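You operate a simulated robot arm through the tools that you are given. There is no shell and no other tool. Be economical: measure what you need, move in short steps, check, and stop when the job is done.

You are at the controls of a simulated two-armed robot. One attempt, no reset.

Task
Wipe up the spill on the right half of the bench with the blue cloth and put it back.

Only the result counts: the job must be done as asked and must still hold three seconds after the hand-in. Knocking over, shifting, dropping, spilling or breaking anything else fails it. Flat cloth is picked up by pressing the open fingertips on it (5 to 10 N) and closing them slowly along it; thin cloth reads only 2 to 8 mm in the jaws.

Robot
Two 6-joint arms with two-finger parallel grippers on one trunk, on a base that drives. Base frame: it is fixed to the floor where the robot stands at the start and does not move with it; the origin is under the middle of the robot, x ahead of it, y to its left, z up; the surface under the hand at the start is at about z = 850. Units: mm, rad, N and s.
The left shoulder is at the start at [-77, 177, 832], the right one opposite. With the tool pointing down near the work surface each hand reaches from about 100 to 720 mm from the robot's upright axis, wherever it stands, measured 20 degrees to its own side. Payload 1.57 kg a hand.
Tool frame (each hand has its own): the origin (TCP) lies between the finger pads and is the grasp point; the fingertips stand 30 mm ahead of it; z points along the fingers, y is the line along which they close. The gripper opens to 80 mm. The fingers are 17 mm wide and 12 mm thick; the gripper's body (40 by 82 mm) begins 80 mm behind the TCP.
Orientation is that of the tool frame in the base frame, as a unit quaternion [w, x, y, z]. With the fingers straight down and closing along the base's y, the tool's x points along the base's -x, its y along +y and its z along -z.

Tools
- The arms move only by the tool send_rows. It takes "left_steps", "right_steps" or both (then of equal length, played together; a hand with none holds still); each is a list of rows, each a list of 6 numbers: the shift along the tool's x, y, z in units of 100 mm (1.0 is 100 mm), then the turn, a rotation vector about the tool's x, y, z in units of 120 degrees (1.0 is 120 degrees). In form: [[dx, dy, dz, ax, ay, az], ...]. A call has 1 to 20 rows; each row is the pose to reach, as a shift and turn from the pose commanded when the call began, along the tool's axes at that moment. "left_gripper" and "right_gripper" are, for a hand that has rows, the opening, from 0 (shut) to 1 (fully open), set as the call begins (left out, the last holds). A call with a number of a shift or a turn outside -1 to 1 is refused whole. Rows are played at 5 a second. More than 50 mm and 0.15 rad between two rows, or a gripper value outside its range, and nothing of the call is played. A pose out of reach is approached as far as the arm can. The call stops where the force on the tool passes 40 N (or 10 N more than at its start, if that is more) or the arm is blocked; 0.2 s more then pass. The fingers move at their own pace (about 72 mm/s each) and stop on an object; they squeeze with about 39 N. The grip force told is the motor's: it shows also when the fingers shut on nothing. Time passes only in rows, and 0.2 s behind the last, so rows that repeat a pose let the fingers close. It gives the time, the measured TCP pose, the force on the tool (base axes), the opening and the grip force at its end, in the units of the frame above (readings bear some noise), with the torque about the TCP (base axes, N m) and any sound that the robot's microphone picked up.
- Cameras (640 x 400 px; columns grow to the right, rows downward): "scene" is now at [29.9, 24.9, 1550.9]; the picture's right is [0.35, -0.94, 0.00], its down [-0.74, -0.27, -0.62] and it looks along [0.58, 0.22, -0.78] (base axes); focal length 295 px, centre (320, 200). "left" rides on the left gripper at [72, 7, -122] in its tool frame; the picture's right is [-0.09, 1.00, 0.00], its down [-0.84, -0.08, -0.54] and it looks along [-0.54, -0.05, 0.84] (tool axes); focal length 238 px, centre (320, 200). "right" rides on the right gripper at [72, -7, -122] in its tool frame; the picture's right is [0.09, 1.00, 0.00], its down [-0.84, 0.08, -0.54] and it looks along [-0.54, 0.05, 0.84] (tool axes); focal length 238 px, centre (320, 200). There is no depth. A picture from a camera that has moved, and an enlarged one, comes with that camera's place and axes in the base frame and with its lens.
- get_image(camera): a new picture of that camera. The clock stands still meanwhile.
- move_column(by): slides the trunk up (or, below 0, down) by that many mm; the arms and the scene camera ride with it, the base frame stays. It gives what a move gives, with no picture.
- steer(legs): drives the robot by 1 to 6 legs, each [ahead, left, turn to the left] in mm, mm and rad, along the robot's own axes; the way and the turn of a leg run together, so that a leg with both is an arc; at most 1500 mm and 3.142 rad a leg. The arms and the cameras ride along, it lands a little off, and it stops where it bumps. It gives what a move gives.
- aim_head(pan, tilt): turns the head with the scene camera to pan (to the left, within 2.496 rad either way) and tilt (down, from -0.506 to 1.204), counted from straight ahead of the robot. It gives what a move gives.
- inspect(camera, box): a new picture of the part [left, top, right, bottom] of that camera's present view, enlarged. The clock stands still meanwhile.
- finish_job(): hands the job in; it is judged then, once.

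Work in short steps. Places have to be worked out from the pictures, the camera data and where the tool is seen: move nearer, look again, correct. Check each grasp and each placing, and mend what went wrong. You have 120 turns and 92 pictures in all, those below and enlarged ones among them. Open the grippers and draw the arms clear of the work before you hand the job in, unless the task says otherwise; then end with one line.

The tools are called after "Request:" as a command line: name --argument value ..., lists and objects as JSON in quotes. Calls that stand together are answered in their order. send_rows: Moves the arms, as the interface text tells. Its arguments: {"type":"object","properties":{"left_steps":{"type":"array","items":{"type":"array","items":{"type":"number"}}},"left_gripper":{"type":"number"},"right_steps":{"type":"array","items":{"type":"array","items":{"type":"number"}}},"right_gripper":{"type":"number"}},"required":[]} The other tools are called the same way: move_column (by) slides the trunk up or down; steer (legs) drives the base; aim_head (pan, tilt) turns the head that bears the scene camera; get_image (camera) takes a picture; inspect (camera, box) takes an enlarged picture of a part of a camera's view; finish_job () hands the job in.

At the start:

```text
clock: 0.0
left_ee_pos: [403.5, 422.0, 1063.2]
left_orientation: [0.0, 0.0, 1.0, 0.0]
left_force: [-0.5, 0.2, -0.5]
left_moment: [0.01, -0.03, 0.0]
left_opening: 79.8
left_grasp_force: 0.1
right_ee_pos: [407.4, 72.0, 1119.8]
right_orientation: [0.0, 0.0, 1.0, 0.001]
right_force: [0.2, -0.2, 0.1]
right_moment: [-0.01, 0.02, 0.02]
right_opening: 80.1
right_grasp_force: 0.1
trunk travel left (down, up): [-275.0, 53.0]
robot x, y, heading: [-3.0, 3.1, 0.002]
head pan, tilt: [0.356, 0.902]
```

scene: 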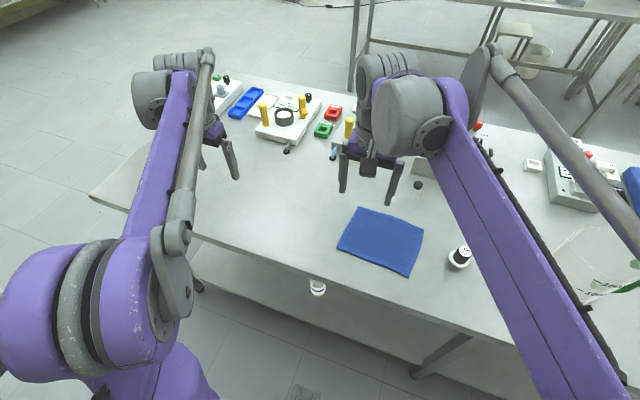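
right: 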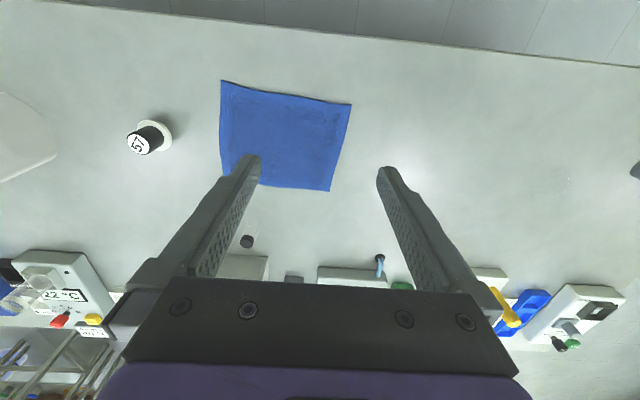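
left: 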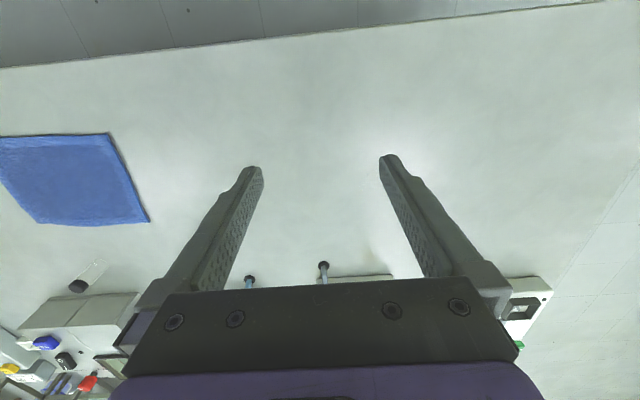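

The blue cloth lies ahead and slightly right. The spill isn't visible yet, so I look toward the right half of the bench.

Request:
aim_head --pan -0.5 --tilt 0.9

Request:
get_image --camera "scene"

```text
clock: 1.2
left_ee_pos: [402.9, 422.9, 1063.4]
left_orientation: [0.0, 0.0, 1.0, 0.0]
left_force: [-0.4, 0.2, 0.1]
left_moment: [-0.03, 0.01, -0.02]
left_opening: 80.0
left_grasp_force: 0.0
right_ee_pos: [407.6, 73.1, 1119.9]
right_orientation: [0.0, 0.0, 1.0, -0.001]
right_force: [0.0, -0.8, -0.6]
right_moment: [0.01, 0.02, 0.04]
right_opening: 79.7
right_grasp_force: 0.0
trunk travel left (down, up): [-275.0, 53.0]
robot x, y, heading: [-2.3, -2.6, 0.006]
head pan, tilt: [-0.499, 0.901]
```

```text
88 pictures are left
camera scene: at [25.6, -37.5, 1551.0], right [-0.48, -0.88, 0.0], down [-0.69, 0.37, -0.62], along [0.55, -0.3, -0.78], focal length 295 px, centre (320, 200)
```

scene: 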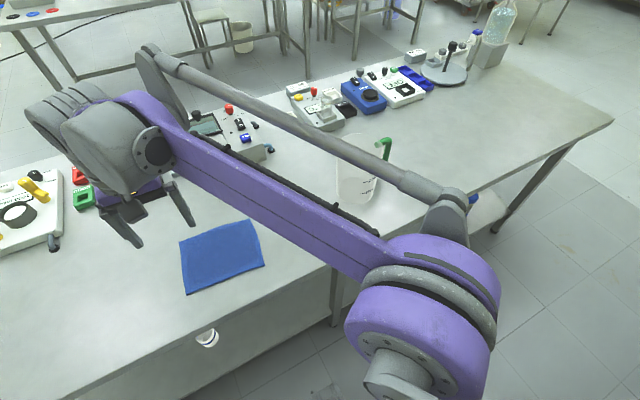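

The right arm hides part of the bench. I enlarge the free bench surface right of it to look for a faint spill.

Request:
inspect --camera "scene" --box '[330, 60, 620, 240]'

Request:
inspect --camera "right" --box '[0, 0, 320, 200]'

```text
2.21 times, centred on (475, 150) of scene
camera zoom: at [25.6, -37.5, 1551.0], right [-0.48, -0.88, 0.0], down [-0.69, 0.37, -0.62], along [0.55, -0.3, -0.78], focal length 652 px, centre (-22, 310)
```

zoom: 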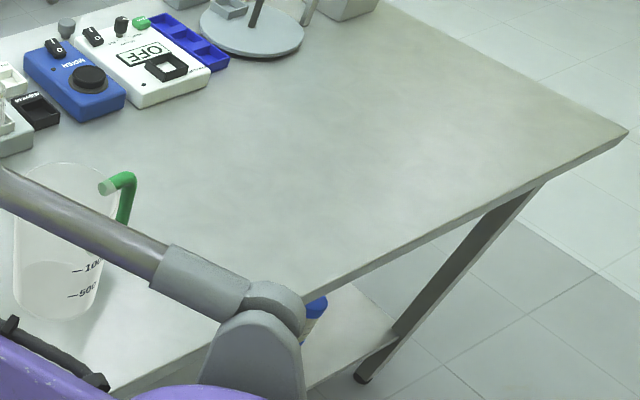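

```text
2.00 times, centred on (160, 100) of right
camera zoom: at [335.7, 65.7, 1241.2], right [-0.09, 1.0, 0.0], down [0.84, 0.08, 0.54], along [0.54, 0.05, -0.84], focal length 477 px, centre (640, 400)
```

zoom: 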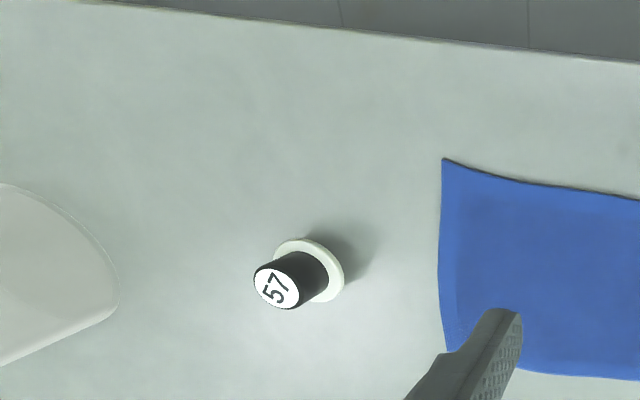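

No spill seen yet, but the arm hides a band of the bench. I raise the right arm and swing it left out of the way, watching the clearance.

Request:
send_rows --right_steps '[[0.3, 0, -0.3, 0, 0, 0], [0.6, 0, -0.6, 0, 0, 0], [0.9, 0, -0.9, 0, 0, 0], [1, 0, -1, 0, 0, 0]]'

Request:
aim_head --pan -0.9 --tilt 0.7

Request:
get_image --camera "scene"

Request:
get_image --camera "right"

```text
clock: 2.2
left_ee_pos: [403.7, 422.9, 1063.1]
left_orientation: [0.0, 0.0, 1.0, 0.0]
left_force: [0.1, 1.6, 1.2]
left_moment: [0.0, -0.02, -0.04]
left_opening: 80.1
left_grasp_force: 0.1
right_ee_pos: [308.0, 72.8, 1218.9]
right_orientation: [0.0, 0.0, 1.0, -0.001]
right_force: [0.0, 0.1, 0.2]
right_moment: [-0.02, 0.0, 0.0]
right_opening: 80.4
right_grasp_force: 0.0
trunk travel left (down, up): [-275.0, 53.0]
robot x, y, heading: [1.7, 2.0, 0.001]
head pan, tilt: [-0.499, 0.901]
```

```text
clock: 3.0
left_ee_pos: [403.4, 422.0, 1062.5]
left_orientation: [0.0, -0.001, 1.0, 0.0]
left_force: [0.7, 0.3, 0.4]
left_moment: [-0.03, 0.03, -0.02]
left_opening: 80.0
left_grasp_force: 0.1
right_ee_pos: [307.3, 71.9, 1219.7]
right_orientation: [0.0, 0.0, 1.0, 0.0]
right_force: [0.3, 0.4, 0.2]
right_moment: [0.0, 0.0, 0.02]
right_opening: 79.9
right_grasp_force: 0.0
trunk travel left (down, up): [-275.0, 53.0]
robot x, y, heading: [-1.3, 1.7, 0.001]
head pan, tilt: [-0.901, 0.7]
```

```text
85 pictures are left
camera scene: at [12.0, -67.9, 1567.2], right [-0.78, -0.62, 0.0], down [-0.4, 0.5, -0.76], along [0.48, -0.6, -0.64], focal length 295 px, centre (320, 200)
```

scene: 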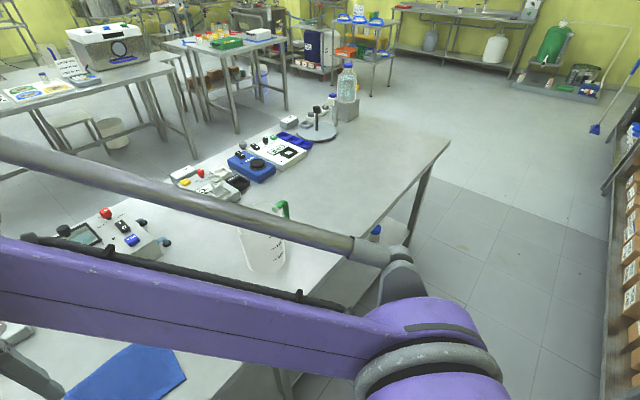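

```text
84 pictures are left
camera right: at [235.9, 65.7, 1341.4], right [-0.09, 1.0, 0.0], down [0.84, 0.08, 0.54], along [0.54, 0.05, -0.84], focal length 238 px, centre (320, 200)
```

right: 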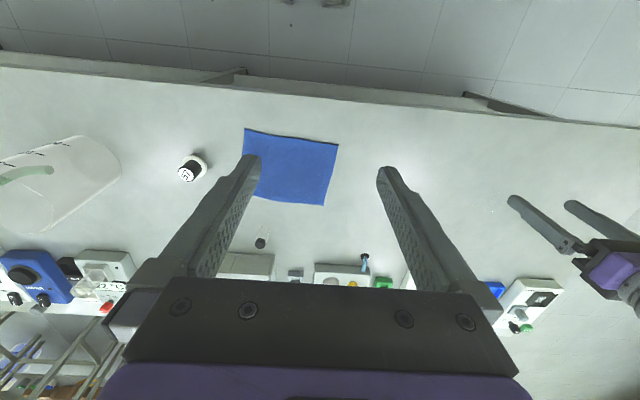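

Still no spill. I drive sideways to the right to see the right part of the bench from closer, with the hands well above the objects.

Request:
steer --legs '[[-150, 0, 0], [0, -600, 0]]'

Request:
aim_head --pan -0.3 --tilt 0.8

Request:
get_image --camera "scene"

Request:
get_image --camera "right"

```text
clock: 9.8
left_ee_pos: [252.2, -178.4, 1063.9]
left_orientation: [0.0, -0.003, 1.0, 0.001]
left_force: [0.4, 0.0, -0.1]
left_moment: [-0.01, -0.02, 0.01]
left_opening: 79.7
left_grasp_force: 0.1
right_ee_pos: [157.5, -528.9, 1220.2]
right_orientation: [0.0, -0.003, 1.0, 0.0]
right_force: [0.3, 0.4, -0.1]
right_moment: [0.0, 0.0, 0.0]
right_opening: 80.2
right_grasp_force: 0.0
trunk travel left (down, up): [-275.0, 53.0]
robot x, y, heading: [-150.4, -601.6, 0.006]
head pan, tilt: [-0.901, 0.7]
```

```text
clock: 10.8
left_ee_pos: [251.0, -177.7, 1063.3]
left_orientation: [0.0, -0.004, 1.0, 0.0]
left_force: [0.3, -1.0, 0.0]
left_moment: [0.0, 0.01, 0.02]
left_opening: 80.1
left_grasp_force: 0.1
right_ee_pos: [157.5, -529.0, 1220.0]
right_orientation: [-0.001, -0.005, 1.0, 0.0]
right_force: [0.8, 0.0, 0.0]
right_moment: [-0.02, 0.0, -0.01]
right_opening: 80.3
right_grasp_force: 0.1
trunk travel left (down, up): [-275.0, 53.0]
robot x, y, heading: [-148.7, -601.2, 0.007]
head pan, tilt: [-0.3, 0.799]
```

```text
83 pictures are left
camera scene: at [-112.4, -628.4, 1559.0], right [-0.29, -0.96, 0.0], down [-0.69, 0.21, -0.7], along [0.67, -0.2, -0.72], focal length 295 px, centre (320, 200)
```

scene: 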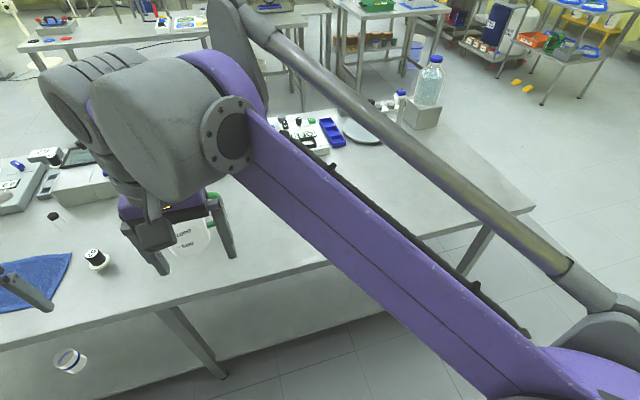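

```text
82 pictures are left
camera right: at [86.5, -535.8, 1341.5], right [-0.1, 0.99, 0.0], down [0.84, 0.08, 0.54], along [0.54, 0.05, -0.84], focal length 238 px, centre (320, 200)
```

right: 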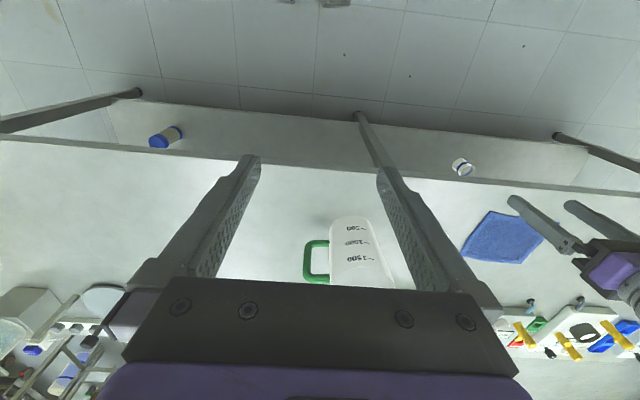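

The right wrist camera now sees the right half; I enlarge the clear surface between the beaker and the right end.

Request:
inspect --camera "right" --box '[0, 130, 240, 280]'

Request:
inspect --camera "right" --box '[210, 150, 470, 310]'

Request:
inspect --camera "scene" --box '[330, 90, 550, 230]'

```text
2.67 times, centred on (120, 205) of right
camera zoom: at [86.5, -535.8, 1341.5], right [-0.1, 0.99, 0.0], down [0.84, 0.08, 0.54], along [0.54, 0.05, -0.84], focal length 636 px, centre (853, 187)
```

zoom: 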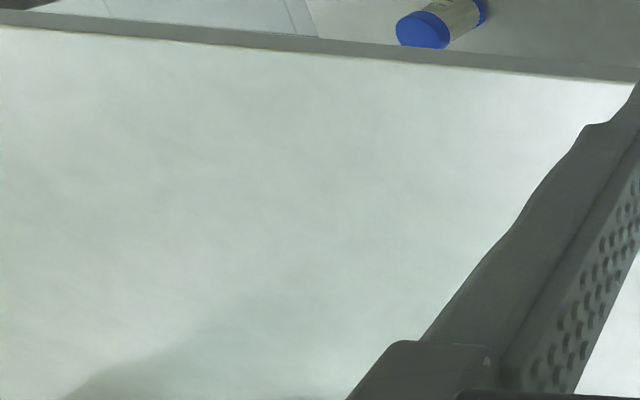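

```text
2.46 times, centred on (340, 230) of right
camera zoom: at [86.5, -535.8, 1341.5], right [-0.1, 0.99, 0.0], down [0.84, 0.08, 0.54], along [0.54, 0.05, -0.84], focal length 587 px, centre (271, 126)
```

zoom: 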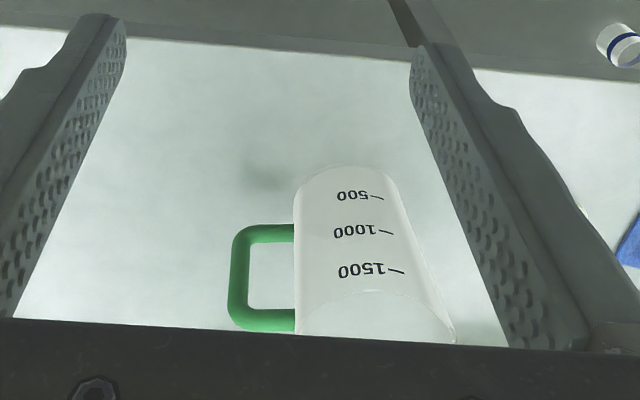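

```text
2.86 times, centred on (440, 160) of scene
camera zoom: at [-112.4, -628.4, 1559.0], right [-0.29, -0.96, 0.0], down [-0.69, 0.21, -0.7], along [0.67, -0.2, -0.72], focal length 844 px, centre (-23, 314)
```

zoom: 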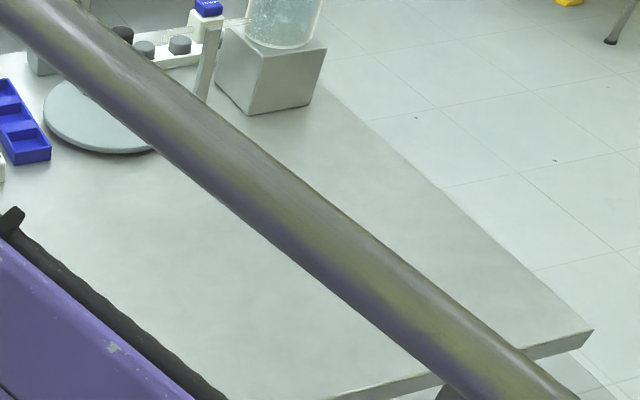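

A faint dark smudge left of the beaker could be a shadow or the spill. I check with the left wrist camera and another zoom.

Request:
get_image --camera "left"

Request:
aim_head --pan 0.3 --tilt 0.8

Request:
get_image --camera "scene"

```text
78 pictures are left
camera left: at [180.4, -172.9, 1185.3], right [0.08, 1.0, 0.0], down [0.84, -0.07, 0.54], along [0.54, -0.05, -0.84], focal length 238 px, centre (320, 200)
```

left: 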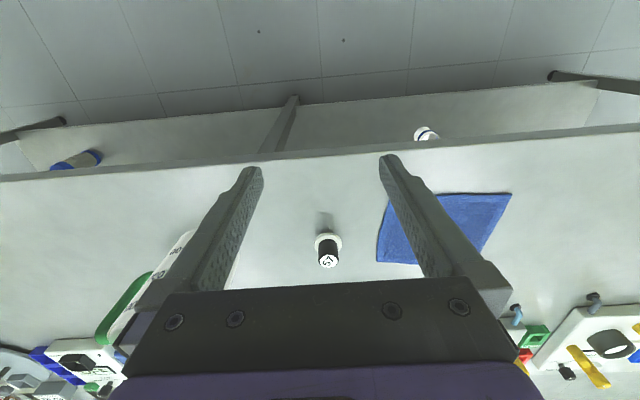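

```text
clock: 11.8
left_ee_pos: [251.7, -177.7, 1062.6]
left_orientation: [0.0, -0.003, 1.0, 0.0]
left_force: [-0.2, -0.7, 0.2]
left_moment: [0.0, 0.02, 0.0]
left_opening: 80.2
left_grasp_force: 0.1
right_ee_pos: [158.0, -529.1, 1220.9]
right_orientation: [0.0, -0.004, 1.0, 0.0]
right_force: [-0.2, -0.1, 0.0]
right_moment: [0.03, 0.0, -0.01]
right_opening: 80.0
right_grasp_force: 0.0
trunk travel left (down, up): [-275.0, 53.0]
robot x, y, heading: [-149.3, -603.5, 0.006]
head pan, tilt: [0.3, 0.799]
```

```text
77 pictures are left
camera scene: at [-112.7, -580.7, 1559.0], right [0.3, -0.95, 0.0], down [-0.68, -0.22, -0.7], along [0.66, 0.21, -0.72], focal length 295 px, centre (320, 200)
```

scene: 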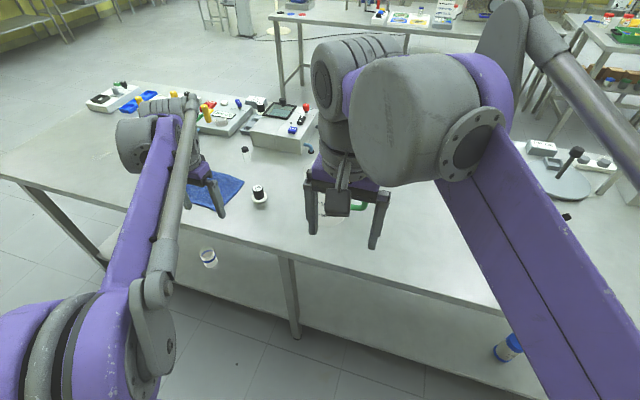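

Nothing certain yet. I shift another 400 mm right to view the rest of the right half with both wrist cameras.

Request:
steer --legs '[[0, -400, 0]]'

Request:
get_image --camera "left"

Request:
get_image --camera "right"

Request:
get_image --camera "scene"

```text
clock: 15.9
left_ee_pos: [255.7, -587.5, 1062.5]
left_orientation: [0.0, -0.003, 1.0, 0.0]
left_force: [-0.3, 0.7, 0.4]
left_moment: [-0.02, 0.0, 0.02]
left_opening: 80.0
left_grasp_force: 0.1
right_ee_pos: [160.2, -937.6, 1219.5]
right_orientation: [-0.001, -0.003, 1.0, 0.0]
right_force: [0.0, 1.0, -0.4]
right_moment: [0.0, 0.01, 0.0]
right_opening: 80.0
right_grasp_force: 0.0
trunk travel left (down, up): [-275.0, 53.0]
robot x, y, heading: [-143.2, -1011.6, 0.005]
head pan, tilt: [0.3, 0.799]
```

```text
76 pictures are left
camera left: at [184.1, -582.0, 1185.3], right [0.09, 1.0, 0.0], down [0.84, -0.07, 0.54], along [0.54, -0.05, -0.84], focal length 238 px, centre (320, 200)
```

left: 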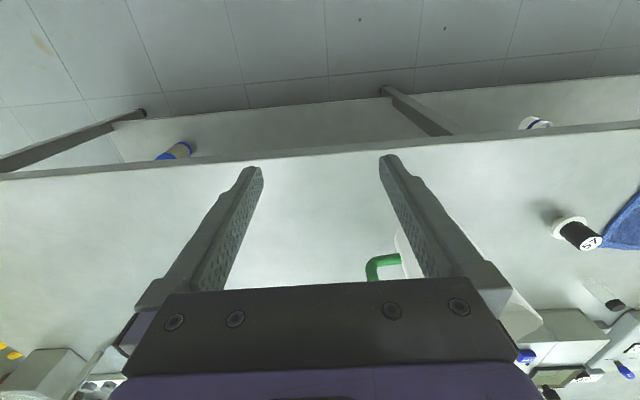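

```text
75 pictures are left
camera right: at [89.3, -944.7, 1341.5], right [-0.1, 1.0, 0.0], down [0.84, 0.08, 0.54], along [0.54, 0.05, -0.84], focal length 238 px, centre (320, 200)
```

right: 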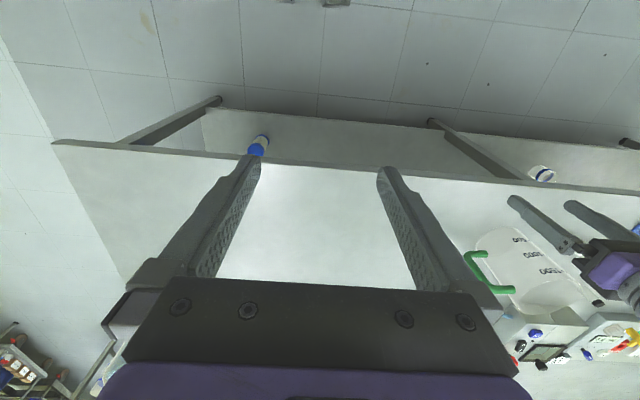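

```text
74 pictures are left
camera scene: at [-109.9, -989.1, 1559.0], right [0.3, -0.95, 0.0], down [-0.68, -0.22, -0.7], along [0.66, 0.21, -0.72], focal length 295 px, centre (320, 200)
```

scene: 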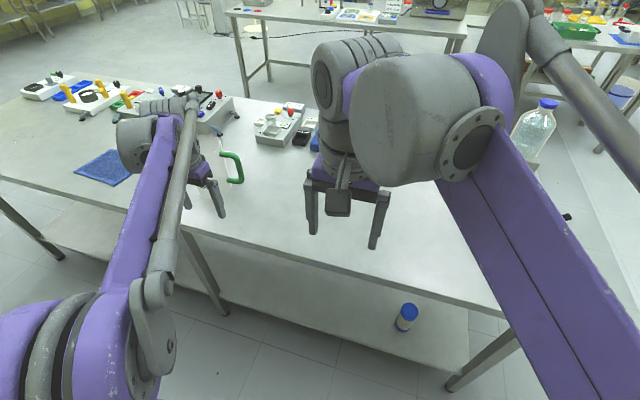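

No puddle colour is visible, so it may be clear; the arms block the best view. I back off and turn so the head can look at the bench sideways without the arms in the way.

Request:
steer --legs '[[-250, 150, 0], [0, 0, 1.57]]'

Request:
aim_head --pan -1.57 --tilt 0.65

Request:
get_image --camera "scene"

```text
clock: 17.9
left_ee_pos: [45.8, -446.8, 1057.9]
left_orientation: [-0.008, -0.013, 1.0, 0.003]
left_force: [-0.2, 0.1, 0.1]
left_moment: [-0.01, -0.02, 0.06]
left_opening: 80.0
left_grasp_force: 0.0
right_ee_pos: [-37.9, -801.0, 1214.7]
right_orientation: [-0.008, -0.015, 1.0, 0.002]
right_force: [0.0, 0.0, -0.4]
right_moment: [-0.04, -0.02, 0.03]
right_opening: 80.1
right_grasp_force: 0.0
trunk travel left (down, up): [-275.0, 53.0]
robot x, y, heading: [-361.3, -871.5, 0.027]
head pan, tilt: [0.3, 0.799]
stopped in leg 1: the robot was blocked; the commanded pose is now the measured one
```

```text
clock: 19.7
left_ee_pos: [48.9, -449.2, 1057.5]
left_orientation: [-0.01, -0.012, 1.0, 0.003]
left_force: [-0.3, -0.4, 0.6]
left_moment: [0.0, -0.02, 0.0]
left_opening: 80.1
left_grasp_force: 0.1
right_ee_pos: [-33.7, -802.4, 1213.8]
right_orientation: [-0.011, -0.012, 1.0, 0.004]
right_force: [0.1, 0.3, 0.4]
right_moment: [0.0, 0.02, -0.01]
right_opening: 80.0
right_grasp_force: 0.1
trunk travel left (down, up): [-275.0, 53.0]
robot x, y, heading: [-366.1, -873.2, 0.028]
head pan, tilt: [-1.571, 0.649]
```

```text
73 pictures are left
camera scene: at [-372.8, -974.7, 1571.0], right [-1.0, -0.03, 0.02], down [-0.03, 0.61, -0.79], along [0.01, -0.79, -0.61], focal length 295 px, centre (320, 200)
```

scene: 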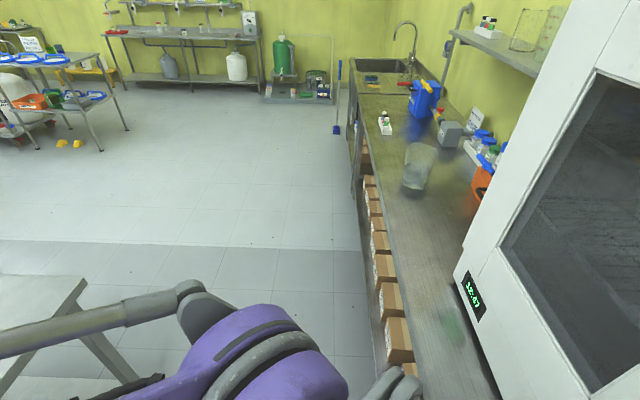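

I bumped the counter behind the robot. I drive forward again to clear it and check that nothing was upset.

Request:
steer --legs '[[120, 0, 0]]'

Request:
aim_head --pan -2.4 --tilt 0.8

Request:
get_image --camera "scene"

```text
clock: 20.4
left_ee_pos: [42.7, -443.5, 1060.2]
left_orientation: [-0.006, -0.016, 1.0, 0.002]
left_force: [0.1, -0.5, 0.6]
left_moment: [0.0, 0.01, -0.01]
left_opening: 79.7
left_grasp_force: 0.1
right_ee_pos: [-40.4, -795.4, 1216.7]
right_orientation: [-0.006, -0.016, 1.0, 0.001]
right_force: [0.2, 1.0, -0.1]
right_moment: [-0.03, 0.02, -0.02]
right_opening: 79.9
right_grasp_force: 0.0
trunk travel left (down, up): [-275.0, 53.0]
robot x, y, heading: [-361.2, -875.6, 0.033]
head pan, tilt: [-1.571, 0.649]
stopped in leg 1: the robot was blocked; the commanded pose is now the measured one
```

```text
clock: 21.5
left_ee_pos: [44.2, -446.7, 1058.5]
left_orientation: [-0.006, -0.013, 1.0, 0.003]
left_force: [0.4, -0.8, -0.4]
left_moment: [0.04, -0.02, 0.01]
left_opening: 80.1
left_grasp_force: 0.0
right_ee_pos: [-38.6, -798.7, 1214.5]
right_orientation: [-0.008, -0.014, 1.0, 0.002]
right_force: [1.4, 0.8, -0.2]
right_moment: [0.03, -0.05, 0.02]
right_opening: 79.9
right_grasp_force: 0.1
trunk travel left (down, up): [-275.0, 53.0]
robot x, y, heading: [-361.7, -873.6, 0.025]
head pan, tilt: [-2.4, 0.799]
```

```text
72 pictures are left
camera scene: at [-437.3, -940.1, 1559.7], right [-0.7, 0.72, 0.01], down [0.5, 0.5, -0.7], along [-0.51, -0.48, -0.71], focal length 295 px, centre (320, 200)
```

scene: 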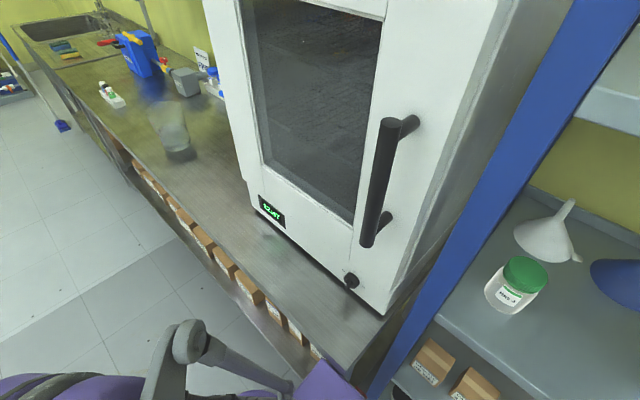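

Still blocked when driving forward; something is touching, perhaps an elbow against the shelf's post. I look on the left rear before moving.

Request:
aim_head --pan 2.4 --tilt 0.9

Request:
get_image --camera "scene"

Request:
aim_head --pan 1.2 --tilt 1.0

Request:
get_image --camera "scene"

```text
clock: 25.3
left_ee_pos: [45.0, -446.2, 1058.7]
left_orientation: [-0.007, -0.014, 1.0, 0.002]
left_force: [-0.1, 0.3, -0.2]
left_moment: [0.02, -0.01, 0.02]
left_opening: 79.9
left_grasp_force: 0.1
right_ee_pos: [-38.6, -798.6, 1215.1]
right_orientation: [-0.007, -0.015, 1.0, 0.002]
right_force: [0.3, 0.5, -1.6]
right_moment: [0.03, 0.01, -0.03]
right_opening: 80.2
right_grasp_force: 0.0
trunk travel left (down, up): [-275.0, 53.0]
robot x, y, heading: [-361.9, -878.9, 0.028]
head pan, tilt: [2.4, 0.901]
```

```text
71 pictures are left
camera scene: at [-436.5, -834.2, 1552.7], right [0.65, 0.76, -0.01], down [0.58, -0.51, -0.63], along [-0.48, 0.41, -0.77], focal length 295 px, centre (320, 200)
```

scene: 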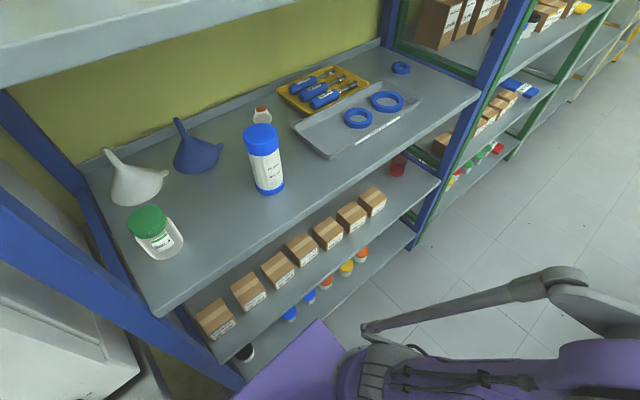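

```text
clock: 26.7
left_ee_pos: [45.0, -445.2, 1058.5]
left_orientation: [-0.006, -0.014, 1.0, 0.002]
left_force: [0.7, -0.6, -0.4]
left_moment: [0.02, -0.01, -0.01]
left_opening: 80.1
left_grasp_force: 0.0
right_ee_pos: [-38.7, -798.4, 1215.3]
right_orientation: [-0.008, -0.013, 1.0, 0.002]
right_force: [-0.1, -0.4, 0.5]
right_moment: [0.01, 0.04, -0.01]
right_opening: 80.1
right_grasp_force: 0.0
trunk travel left (down, up): [-275.0, 53.0]
robot x, y, heading: [-360.7, -876.2, 0.03]
head pan, tilt: [1.201, 1.0]
```

```text
70 pictures are left
camera scene: at [-356.2, -817.9, 1544.3], right [0.94, -0.33, -0.02], down [-0.29, -0.79, -0.54], along [0.17, 0.51, -0.84], focal length 295 px, centre (320, 200)
```

scene: 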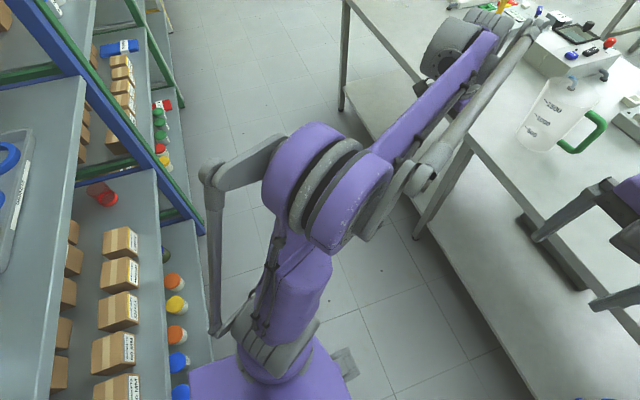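

The robot's back corner leans against the shelf and counter; nothing has been knocked. I try driving ahead and slightly right again.

Request:
steer --legs '[[100, -60, 0]]'

```text
clock: 27.9
left_ee_pos: [129.2, -496.8, 1062.7]
left_orientation: [0.0, -0.013, 1.0, 0.0]
left_force: [-0.2, 0.1, -0.4]
left_moment: [0.0, 0.01, 0.0]
left_opening: 79.9
left_grasp_force: 0.0
right_ee_pos: [42.7, -850.0, 1219.5]
right_orientation: [0.001, -0.013, 1.0, 0.0]
right_force: [-0.4, 0.2, 0.2]
right_moment: [0.03, -0.04, -0.01]
right_opening: 80.1
right_grasp_force: 0.0
trunk travel left (down, up): [-275.0, 53.0]
robot x, y, heading: [-263.8, -932.2, 0.028]
head pan, tilt: [1.201, 1.0]
```

Free again. I move the right hand out to the right (in 100 mm calls) to open a clear view corridor for the head camera.

Request:
send_rows --right_steps '[[0, -0.5, 0, 0, 0, 0], [0, -1, 0, 0, 0, 0]]'

Request:
send_rows --right_steps '[[0, -0.5, 0, 0, 0, 0], [0, -1, 0, 0, 0, 0]]'

Request:
send_rows --right_steps '[[0, -0.5, 0, 0, 0, 0], [0, -1, 0, 0, 0, 0]]'

Request:
aim_head --pan 0.1 --tilt 0.75

Request:
get_image --camera "scene"

```text
clock: 28.6
left_ee_pos: [129.6, -497.8, 1062.6]
left_orientation: [0.0, -0.013, 1.0, 0.001]
left_force: [0.4, 0.7, 1.2]
left_moment: [0.05, 0.0, 0.01]
left_opening: 80.0
left_grasp_force: 0.1
right_ee_pos: [45.0, -951.5, 1218.8]
right_orientation: [0.001, -0.014, 1.0, 0.0]
right_force: [0.2, -0.5, 0.5]
right_moment: [0.03, 0.03, 0.02]
right_opening: 80.0
right_grasp_force: 0.0
trunk travel left (down, up): [-275.0, 53.0]
robot x, y, heading: [-262.4, -931.3, 0.03]
head pan, tilt: [1.201, 1.0]
```

```text
clock: 29.1
left_ee_pos: [129.7, -497.4, 1062.9]
left_orientation: [0.001, -0.013, 1.0, 0.0]
left_force: [0.9, 0.9, -0.2]
left_moment: [0.02, 0.01, 0.02]
left_opening: 80.0
left_grasp_force: 0.1
right_ee_pos: [50.3, -1051.5, 1222.0]
right_orientation: [0.001, -0.013, 1.0, 0.0]
right_force: [-0.5, 0.5, 0.8]
right_moment: [0.0, 0.04, -0.01]
right_opening: 79.9
right_grasp_force: 0.0
trunk travel left (down, up): [-275.0, 53.0]
robot x, y, heading: [-263.7, -930.2, 0.029]
head pan, tilt: [1.201, 1.0]
```

```text
clock: 29.8
left_ee_pos: [129.9, -497.5, 1063.5]
left_orientation: [0.0, -0.013, 1.0, 0.0]
left_force: [0.1, -0.3, 0.4]
left_moment: [-0.02, -0.01, 0.01]
left_opening: 79.9
left_grasp_force: 0.1
right_ee_pos: [51.1, -1153.1, 1219.3]
right_orientation: [0.0, -0.014, 1.0, 0.0]
right_force: [-0.9, 0.2, -0.2]
right_moment: [-0.04, -0.01, -0.01]
right_opening: 80.0
right_grasp_force: 0.0
trunk travel left (down, up): [-275.0, 53.0]
robot x, y, heading: [-264.1, -929.6, 0.029]
head pan, tilt: [1.201, 1.0]
```

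```text
clock: 31.1
left_ee_pos: [129.3, -498.3, 1062.5]
left_orientation: [0.001, -0.013, 1.0, 0.0]
left_force: [-0.8, -0.4, -0.2]
left_moment: [0.0, -0.01, 0.0]
left_opening: 79.9
left_grasp_force: 0.0
right_ee_pos: [50.5, -1151.5, 1219.4]
right_orientation: [0.0, -0.014, 1.0, -0.001]
right_force: [0.5, 0.1, 0.0]
right_moment: [0.0, 0.02, -0.02]
right_opening: 80.0
right_grasp_force: 0.1
trunk travel left (down, up): [-275.0, 53.0]
robot x, y, heading: [-263.7, -929.6, 0.027]
head pan, tilt: [0.099, 0.75]
```

```text
69 pictures are left
camera scene: at [-221.9, -922.4, 1562.9], right [0.13, -0.99, 0.0], down [-0.68, -0.09, -0.73], along [0.73, 0.09, -0.68], focal length 295 px, centre (320, 200)
```

scene: 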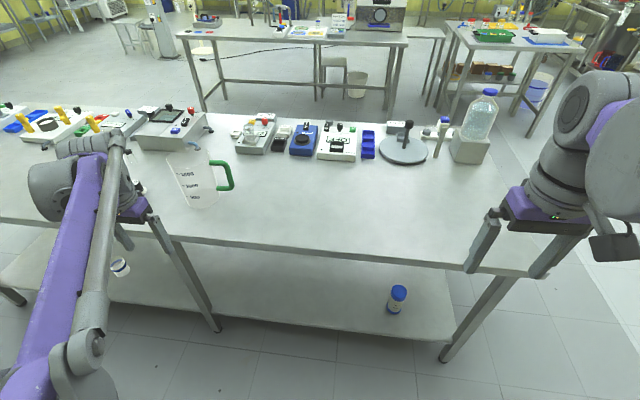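

A clear view of the right half. I enlarge its surface in two parts.

Request:
inspect --camera "scene" --box '[220, 140, 360, 260]'

Request:
inspect --camera "scene" --box '[340, 130, 510, 270]'

```text
3.33 times, centred on (290, 200) of scene
camera zoom: at [-221.9, -922.4, 1562.9], right [0.13, -0.99, 0.0], down [-0.68, -0.09, -0.73], along [0.73, 0.09, -0.68], focal length 984 px, centre (420, 200)
```

zoom: 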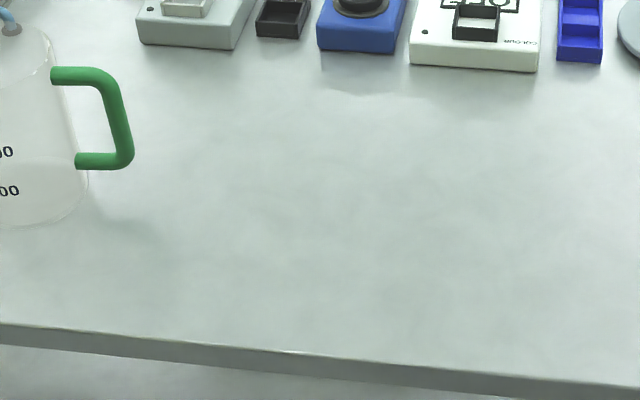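

```text
2.86 times, centred on (425, 200) of scene
camera zoom: at [-221.9, -922.4, 1562.9], right [0.13, -0.99, 0.0], down [-0.68, -0.09, -0.73], along [0.73, 0.09, -0.68], focal length 844 px, centre (20, 200)
```

zoom: 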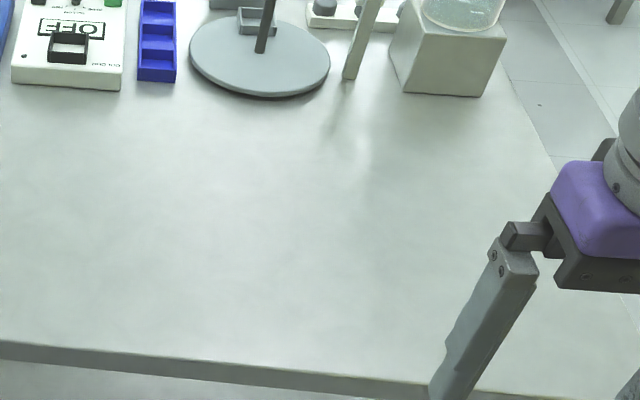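

In front of the blue device there's a patch with a wavy edge, maybe a clear puddle. I enlarge it strongly.

Request:
inspect --camera "scene" --box '[270, 135, 350, 185]'

Request:
inspect --camera "scene" --box '[100, 125, 260, 225]'

```text
8.00 times, centred on (310, 160) of scene
camera zoom: at [-221.9, -922.4, 1562.9], right [0.13, -0.99, 0.0], down [-0.68, -0.09, -0.73], along [0.73, 0.09, -0.68], focal length 2363 px, centre (400, 520)
```

zoom: 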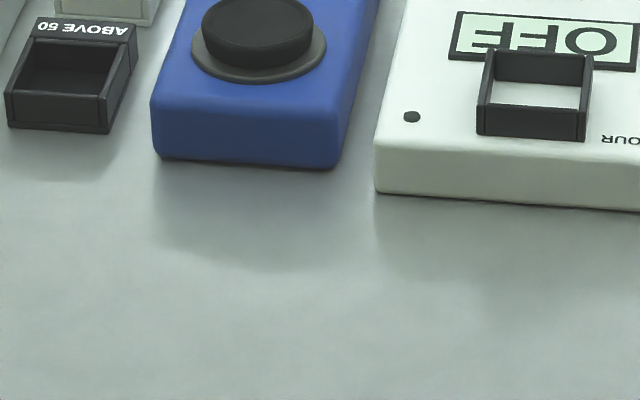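

```text
4.00 times, centred on (180, 175) of scene
camera zoom: at [-221.9, -922.4, 1562.9], right [0.13, -0.99, 0.0], down [-0.68, -0.09, -0.73], along [0.73, 0.09, -0.68], focal length 1181 px, centre (880, 300)
```

zoom: 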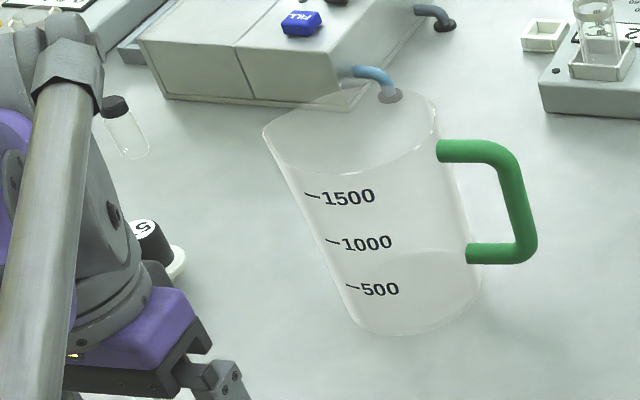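

Those are only reflections and shadows. I look at the far right end with the right wrist camera and past the hand.

Request:
get_image --camera "right"

Request:
get_image --camera "left"

```text
64 pictures are left
camera right: at [-19.8, -1159.3, 1341.3], right [-0.12, 0.99, 0.0], down [0.83, 0.1, 0.54], along [0.54, 0.06, -0.84], focal length 238 px, centre (320, 200)
```

right: 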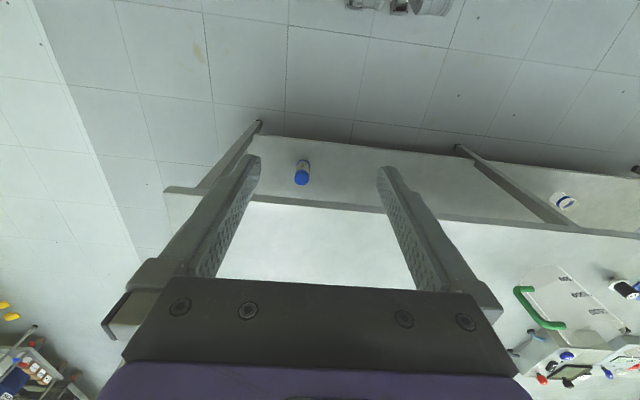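

```text
63 pictures are left
camera left: at [57.8, -493.5, 1185.0], right [0.07, 1.0, 0.0], down [0.84, -0.06, 0.54], along [0.54, -0.04, -0.84], focal length 238 px, centre (320, 200)
```

left: 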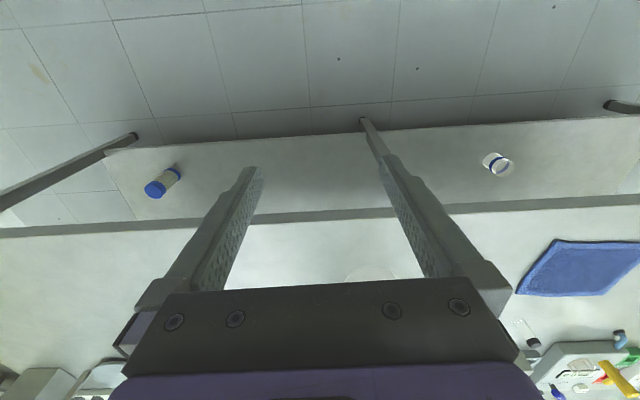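

Still nothing distinct. A clear film should show better at a grazing angle, so I lower the trunk (hands are off the bench edge) and look again.

Request:
move_column --by -220

Request:
aim_head --pan 0.1 --tilt 0.5

Request:
get_image --camera "scene"

```text
clock: 33.4
left_ee_pos: [128.4, -498.1, 843.9]
left_orientation: [0.001, -0.013, 1.0, 0.0]
left_force: [0.0, 0.4, 0.5]
left_moment: [0.0, 0.01, -0.02]
left_opening: 80.1
left_grasp_force: 0.0
right_ee_pos: [49.5, -1148.9, 1000.1]
right_orientation: [0.0, -0.014, 1.0, 0.0]
right_force: [0.6, 0.3, 0.0]
right_moment: [-0.02, 0.02, -0.02]
right_opening: 79.9
right_grasp_force: 0.0
trunk travel left (down, up): [-55.0, 273.0]
robot x, y, heading: [-264.5, -934.5, 0.028]
head pan, tilt: [0.099, 0.75]
```

```text
clock: 34.2
left_ee_pos: [129.5, -497.8, 842.7]
left_orientation: [0.0, -0.013, 1.0, 0.0]
left_force: [-0.2, -0.2, 0.1]
left_moment: [0.0, -0.01, 0.01]
left_opening: 80.0
left_grasp_force: 0.1
right_ee_pos: [49.9, -1150.3, 1000.3]
right_orientation: [-0.001, -0.014, 1.0, 0.0]
right_force: [-0.4, 0.2, -1.1]
right_moment: [0.03, -0.01, 0.02]
right_opening: 80.1
right_grasp_force: 0.1
trunk travel left (down, up): [-55.0, 273.0]
robot x, y, heading: [-262.4, -931.1, 0.029]
head pan, tilt: [0.099, 0.499]
```

```text
62 pictures are left
camera scene: at [-176.2, -920.4, 1356.2], right [0.13, -0.99, 0.0], down [-0.48, -0.06, -0.88], along [0.87, 0.11, -0.48], focal length 295 px, centre (320, 200)
```

scene: 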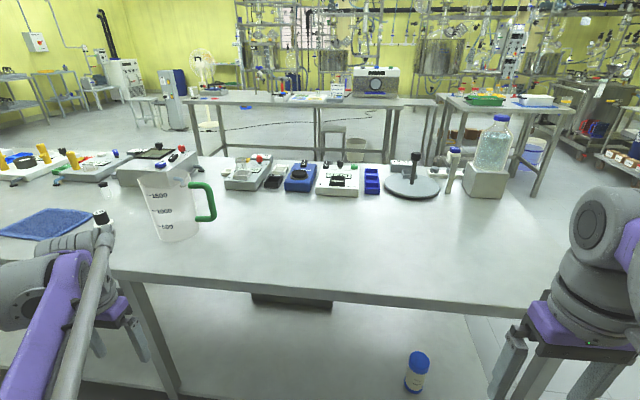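

Request:
inspect --camera "scene" --box '[200, 170, 380, 290]'

Request:
inspect --camera "scene" --box '[370, 170, 550, 290]'

```text
3.33 times, centred on (290, 230) of scene
camera zoom: at [-176.2, -920.4, 1356.2], right [0.13, -0.99, 0.0], down [-0.48, -0.06, -0.88], along [0.87, 0.11, -0.48], focal length 984 px, centre (420, 100)
```

zoom: 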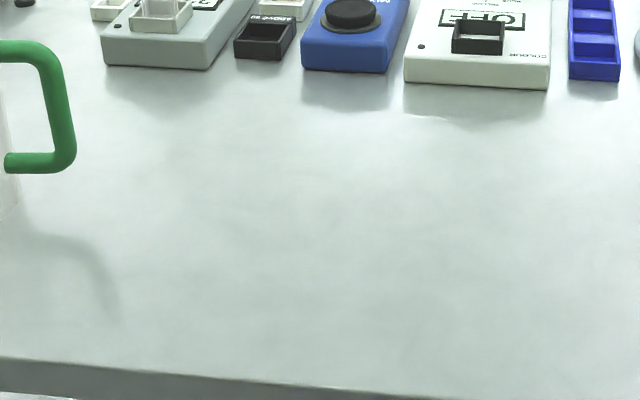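

```text
3.33 times, centred on (460, 230) of scene
camera zoom: at [-176.2, -920.4, 1356.2], right [0.13, -0.99, 0.0], down [-0.48, -0.06, -0.88], along [0.87, 0.11, -0.48], focal length 984 px, centre (-147, 100)
```

zoom: 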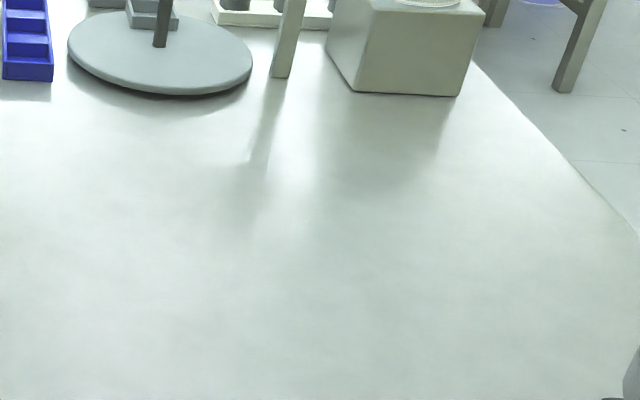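

In front of the blue and OFF devices there are unusually sharp reflection edges near (710, -730…-830), which may be a clear film. I raise the trunk and drive nearer for a better look.

Request:
move_column --by 260

Request:
steer --legs '[[140, 60, 0]]'

Request:
aim_head --pan 0.15 --tilt 0.75

Request:
inspect --camera "scene" --box '[220, 100, 460, 250]'

```text
clock: 36.9
left_ee_pos: [128.6, -496.7, 1103.7]
left_orientation: [0.0, -0.013, 1.0, 0.0]
left_force: [-0.3, 0.2, -0.2]
left_moment: [0.02, 0.01, 0.01]
left_opening: 80.2
left_grasp_force: 0.1
right_ee_pos: [50.7, -1148.5, 1259.7]
right_orientation: [0.0, -0.014, 1.0, 0.0]
right_force: [0.4, 0.3, 0.5]
right_moment: [0.02, 0.04, -0.02]
right_opening: 79.9
right_grasp_force: 0.0
trunk travel left (down, up): [-315.0, 13.0]
robot x, y, heading: [-262.3, -931.7, 0.025]
head pan, tilt: [0.099, 0.499]
```

```text
clock: 38.2
left_ee_pos: [265.1, -434.6, 1102.9]
left_orientation: [0.001, -0.012, 1.0, 0.0]
left_force: [-0.1, 0.6, -0.7]
left_moment: [-0.01, -0.01, -0.01]
left_opening: 79.9
left_grasp_force: 0.0
right_ee_pos: [184.5, -1087.9, 1259.5]
right_orientation: [0.0, -0.013, 1.0, 0.001]
right_force: [-0.4, 0.4, 0.2]
right_moment: [0.04, 0.03, -0.02]
right_opening: 80.0
right_grasp_force: 0.0
trunk travel left (down, up): [-315.0, 13.0]
robot x, y, heading: [-126.8, -866.7, 0.025]
head pan, tilt: [0.099, 0.499]
```

```text
clock: 39.0
left_ee_pos: [267.0, -435.4, 1102.2]
left_orientation: [-0.001, -0.012, 1.0, 0.0]
left_force: [0.3, 0.7, -0.8]
left_moment: [0.0, -0.02, 0.0]
left_opening: 80.0
left_grasp_force: 0.1
right_ee_pos: [186.4, -1087.2, 1260.1]
right_orientation: [0.001, -0.013, 1.0, 0.0]
right_force: [-0.6, -0.1, 1.1]
right_moment: [0.0, 0.01, 0.01]
right_opening: 80.2
right_grasp_force: 0.1
trunk travel left (down, up): [-315.0, 13.0]
robot x, y, heading: [-128.9, -868.2, 0.023]
head pan, tilt: [0.15, 0.75]
```

```text
2.67 times, centred on (340, 175) of scene
camera zoom: at [-87.5, -855.0, 1606.7], right [0.17, -0.98, 0.0], down [-0.67, -0.12, -0.73], along [0.72, 0.13, -0.68], focal length 788 px, centre (267, 267)
```

zoom: 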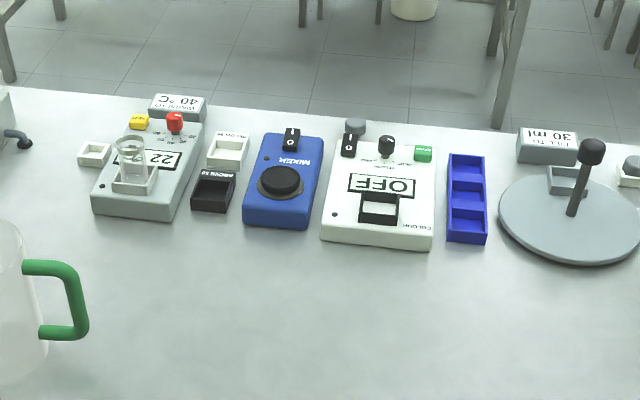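

Nothing there. I check the stretch between the beaker and the cloth from here with the left wrist camera and the scene camera.

Request:
aim_head --pan 0.6 --tilt 0.8

Request:
get_image --camera "scene"

Request:
get_image --camera "left"

```text
clock: 39.9
left_ee_pos: [266.5, -434.3, 1102.9]
left_orientation: [0.002, -0.012, 1.0, 0.001]
left_force: [0.3, -0.9, 0.3]
left_moment: [-0.01, 0.03, 0.01]
left_opening: 80.3
left_grasp_force: 0.0
right_ee_pos: [186.4, -1086.3, 1260.2]
right_orientation: [0.0, -0.014, 1.0, 0.0]
right_force: [-0.4, -0.9, -0.3]
right_moment: [0.0, 0.01, 0.0]
right_opening: 79.9
right_grasp_force: 0.1
trunk travel left (down, up): [-315.0, 13.0]
robot x, y, heading: [-126.9, -866.3, 0.028]
head pan, tilt: [0.6, 0.799]
```

```text
58 pictures are left
camera scene: at [-104.1, -822.3, 1602.6], right [0.59, -0.81, 0.0], down [-0.58, -0.42, -0.7], along [0.57, 0.41, -0.72], focal length 295 px, centre (320, 200)
```

scene: 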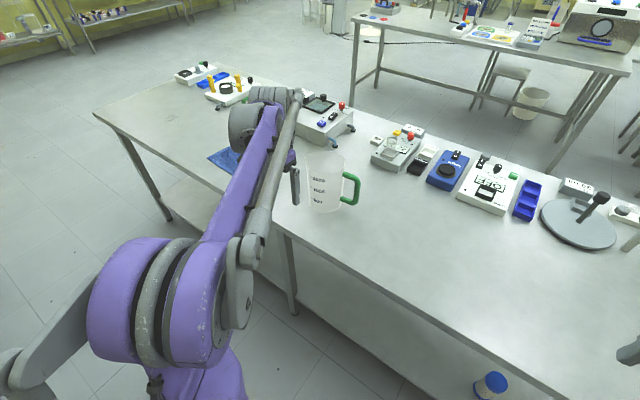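

```text
57 pictures are left
camera left: at [194.8, -430.7, 1225.0], right [0.07, 1.0, 0.0], down [0.84, -0.06, 0.54], along [0.54, -0.04, -0.84], focal length 238 px, centre (320, 200)
```

left: 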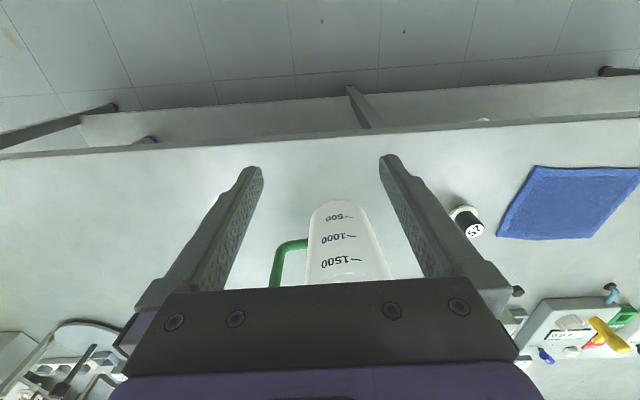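

I enlarge the open surface right of the beaker in this new view.

Request:
inspect --camera "scene" --box '[340, 150, 500, 250]'

Request:
inspect --camera "scene" --box '[420, 210, 640, 350]'

Request:
inspect --camera "left" --box '[0, 130, 250, 300]'

```text
4.00 times, centred on (420, 200) of scene
camera zoom: at [-104.1, -822.3, 1602.6], right [0.59, -0.81, 0.0], down [-0.58, -0.42, -0.7], along [0.57, 0.41, -0.72], focal length 1181 px, centre (-80, 200)
```

zoom: 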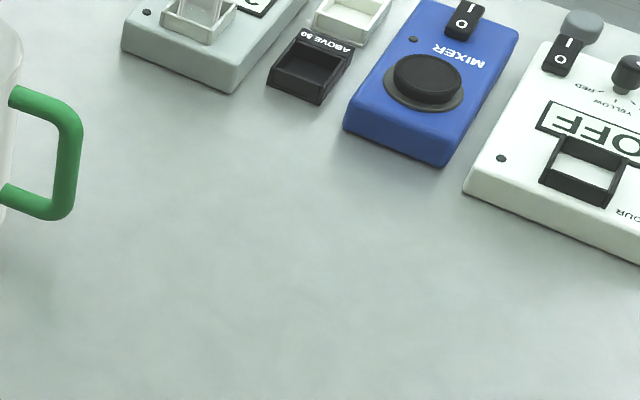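

```text
2.86 times, centred on (530, 280) of scene
camera zoom: at [-104.1, -822.3, 1602.6], right [0.59, -0.81, 0.0], down [-0.58, -0.42, -0.7], along [0.57, 0.41, -0.72], focal length 844 px, centre (-280, -29)
```

zoom: 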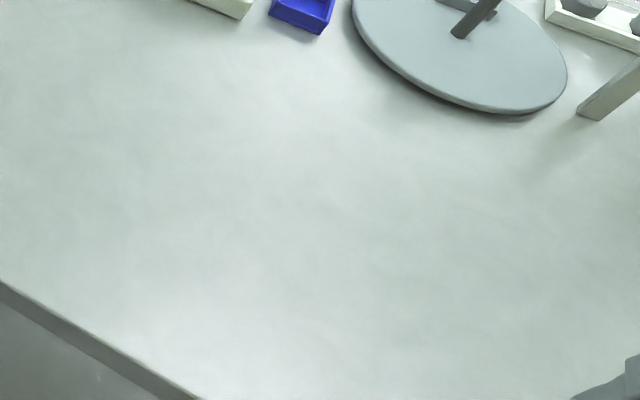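

```text
2.35 times, centred on (125, 215) of left
camera zoom: at [194.8, -430.7, 1225.0], right [0.07, 1.0, 0.0], down [0.84, -0.06, 0.54], along [0.54, -0.04, -0.84], focal length 561 px, centre (779, 165)
```

zoom: 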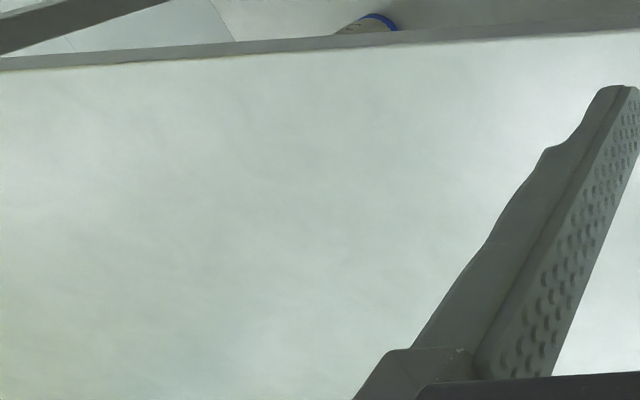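

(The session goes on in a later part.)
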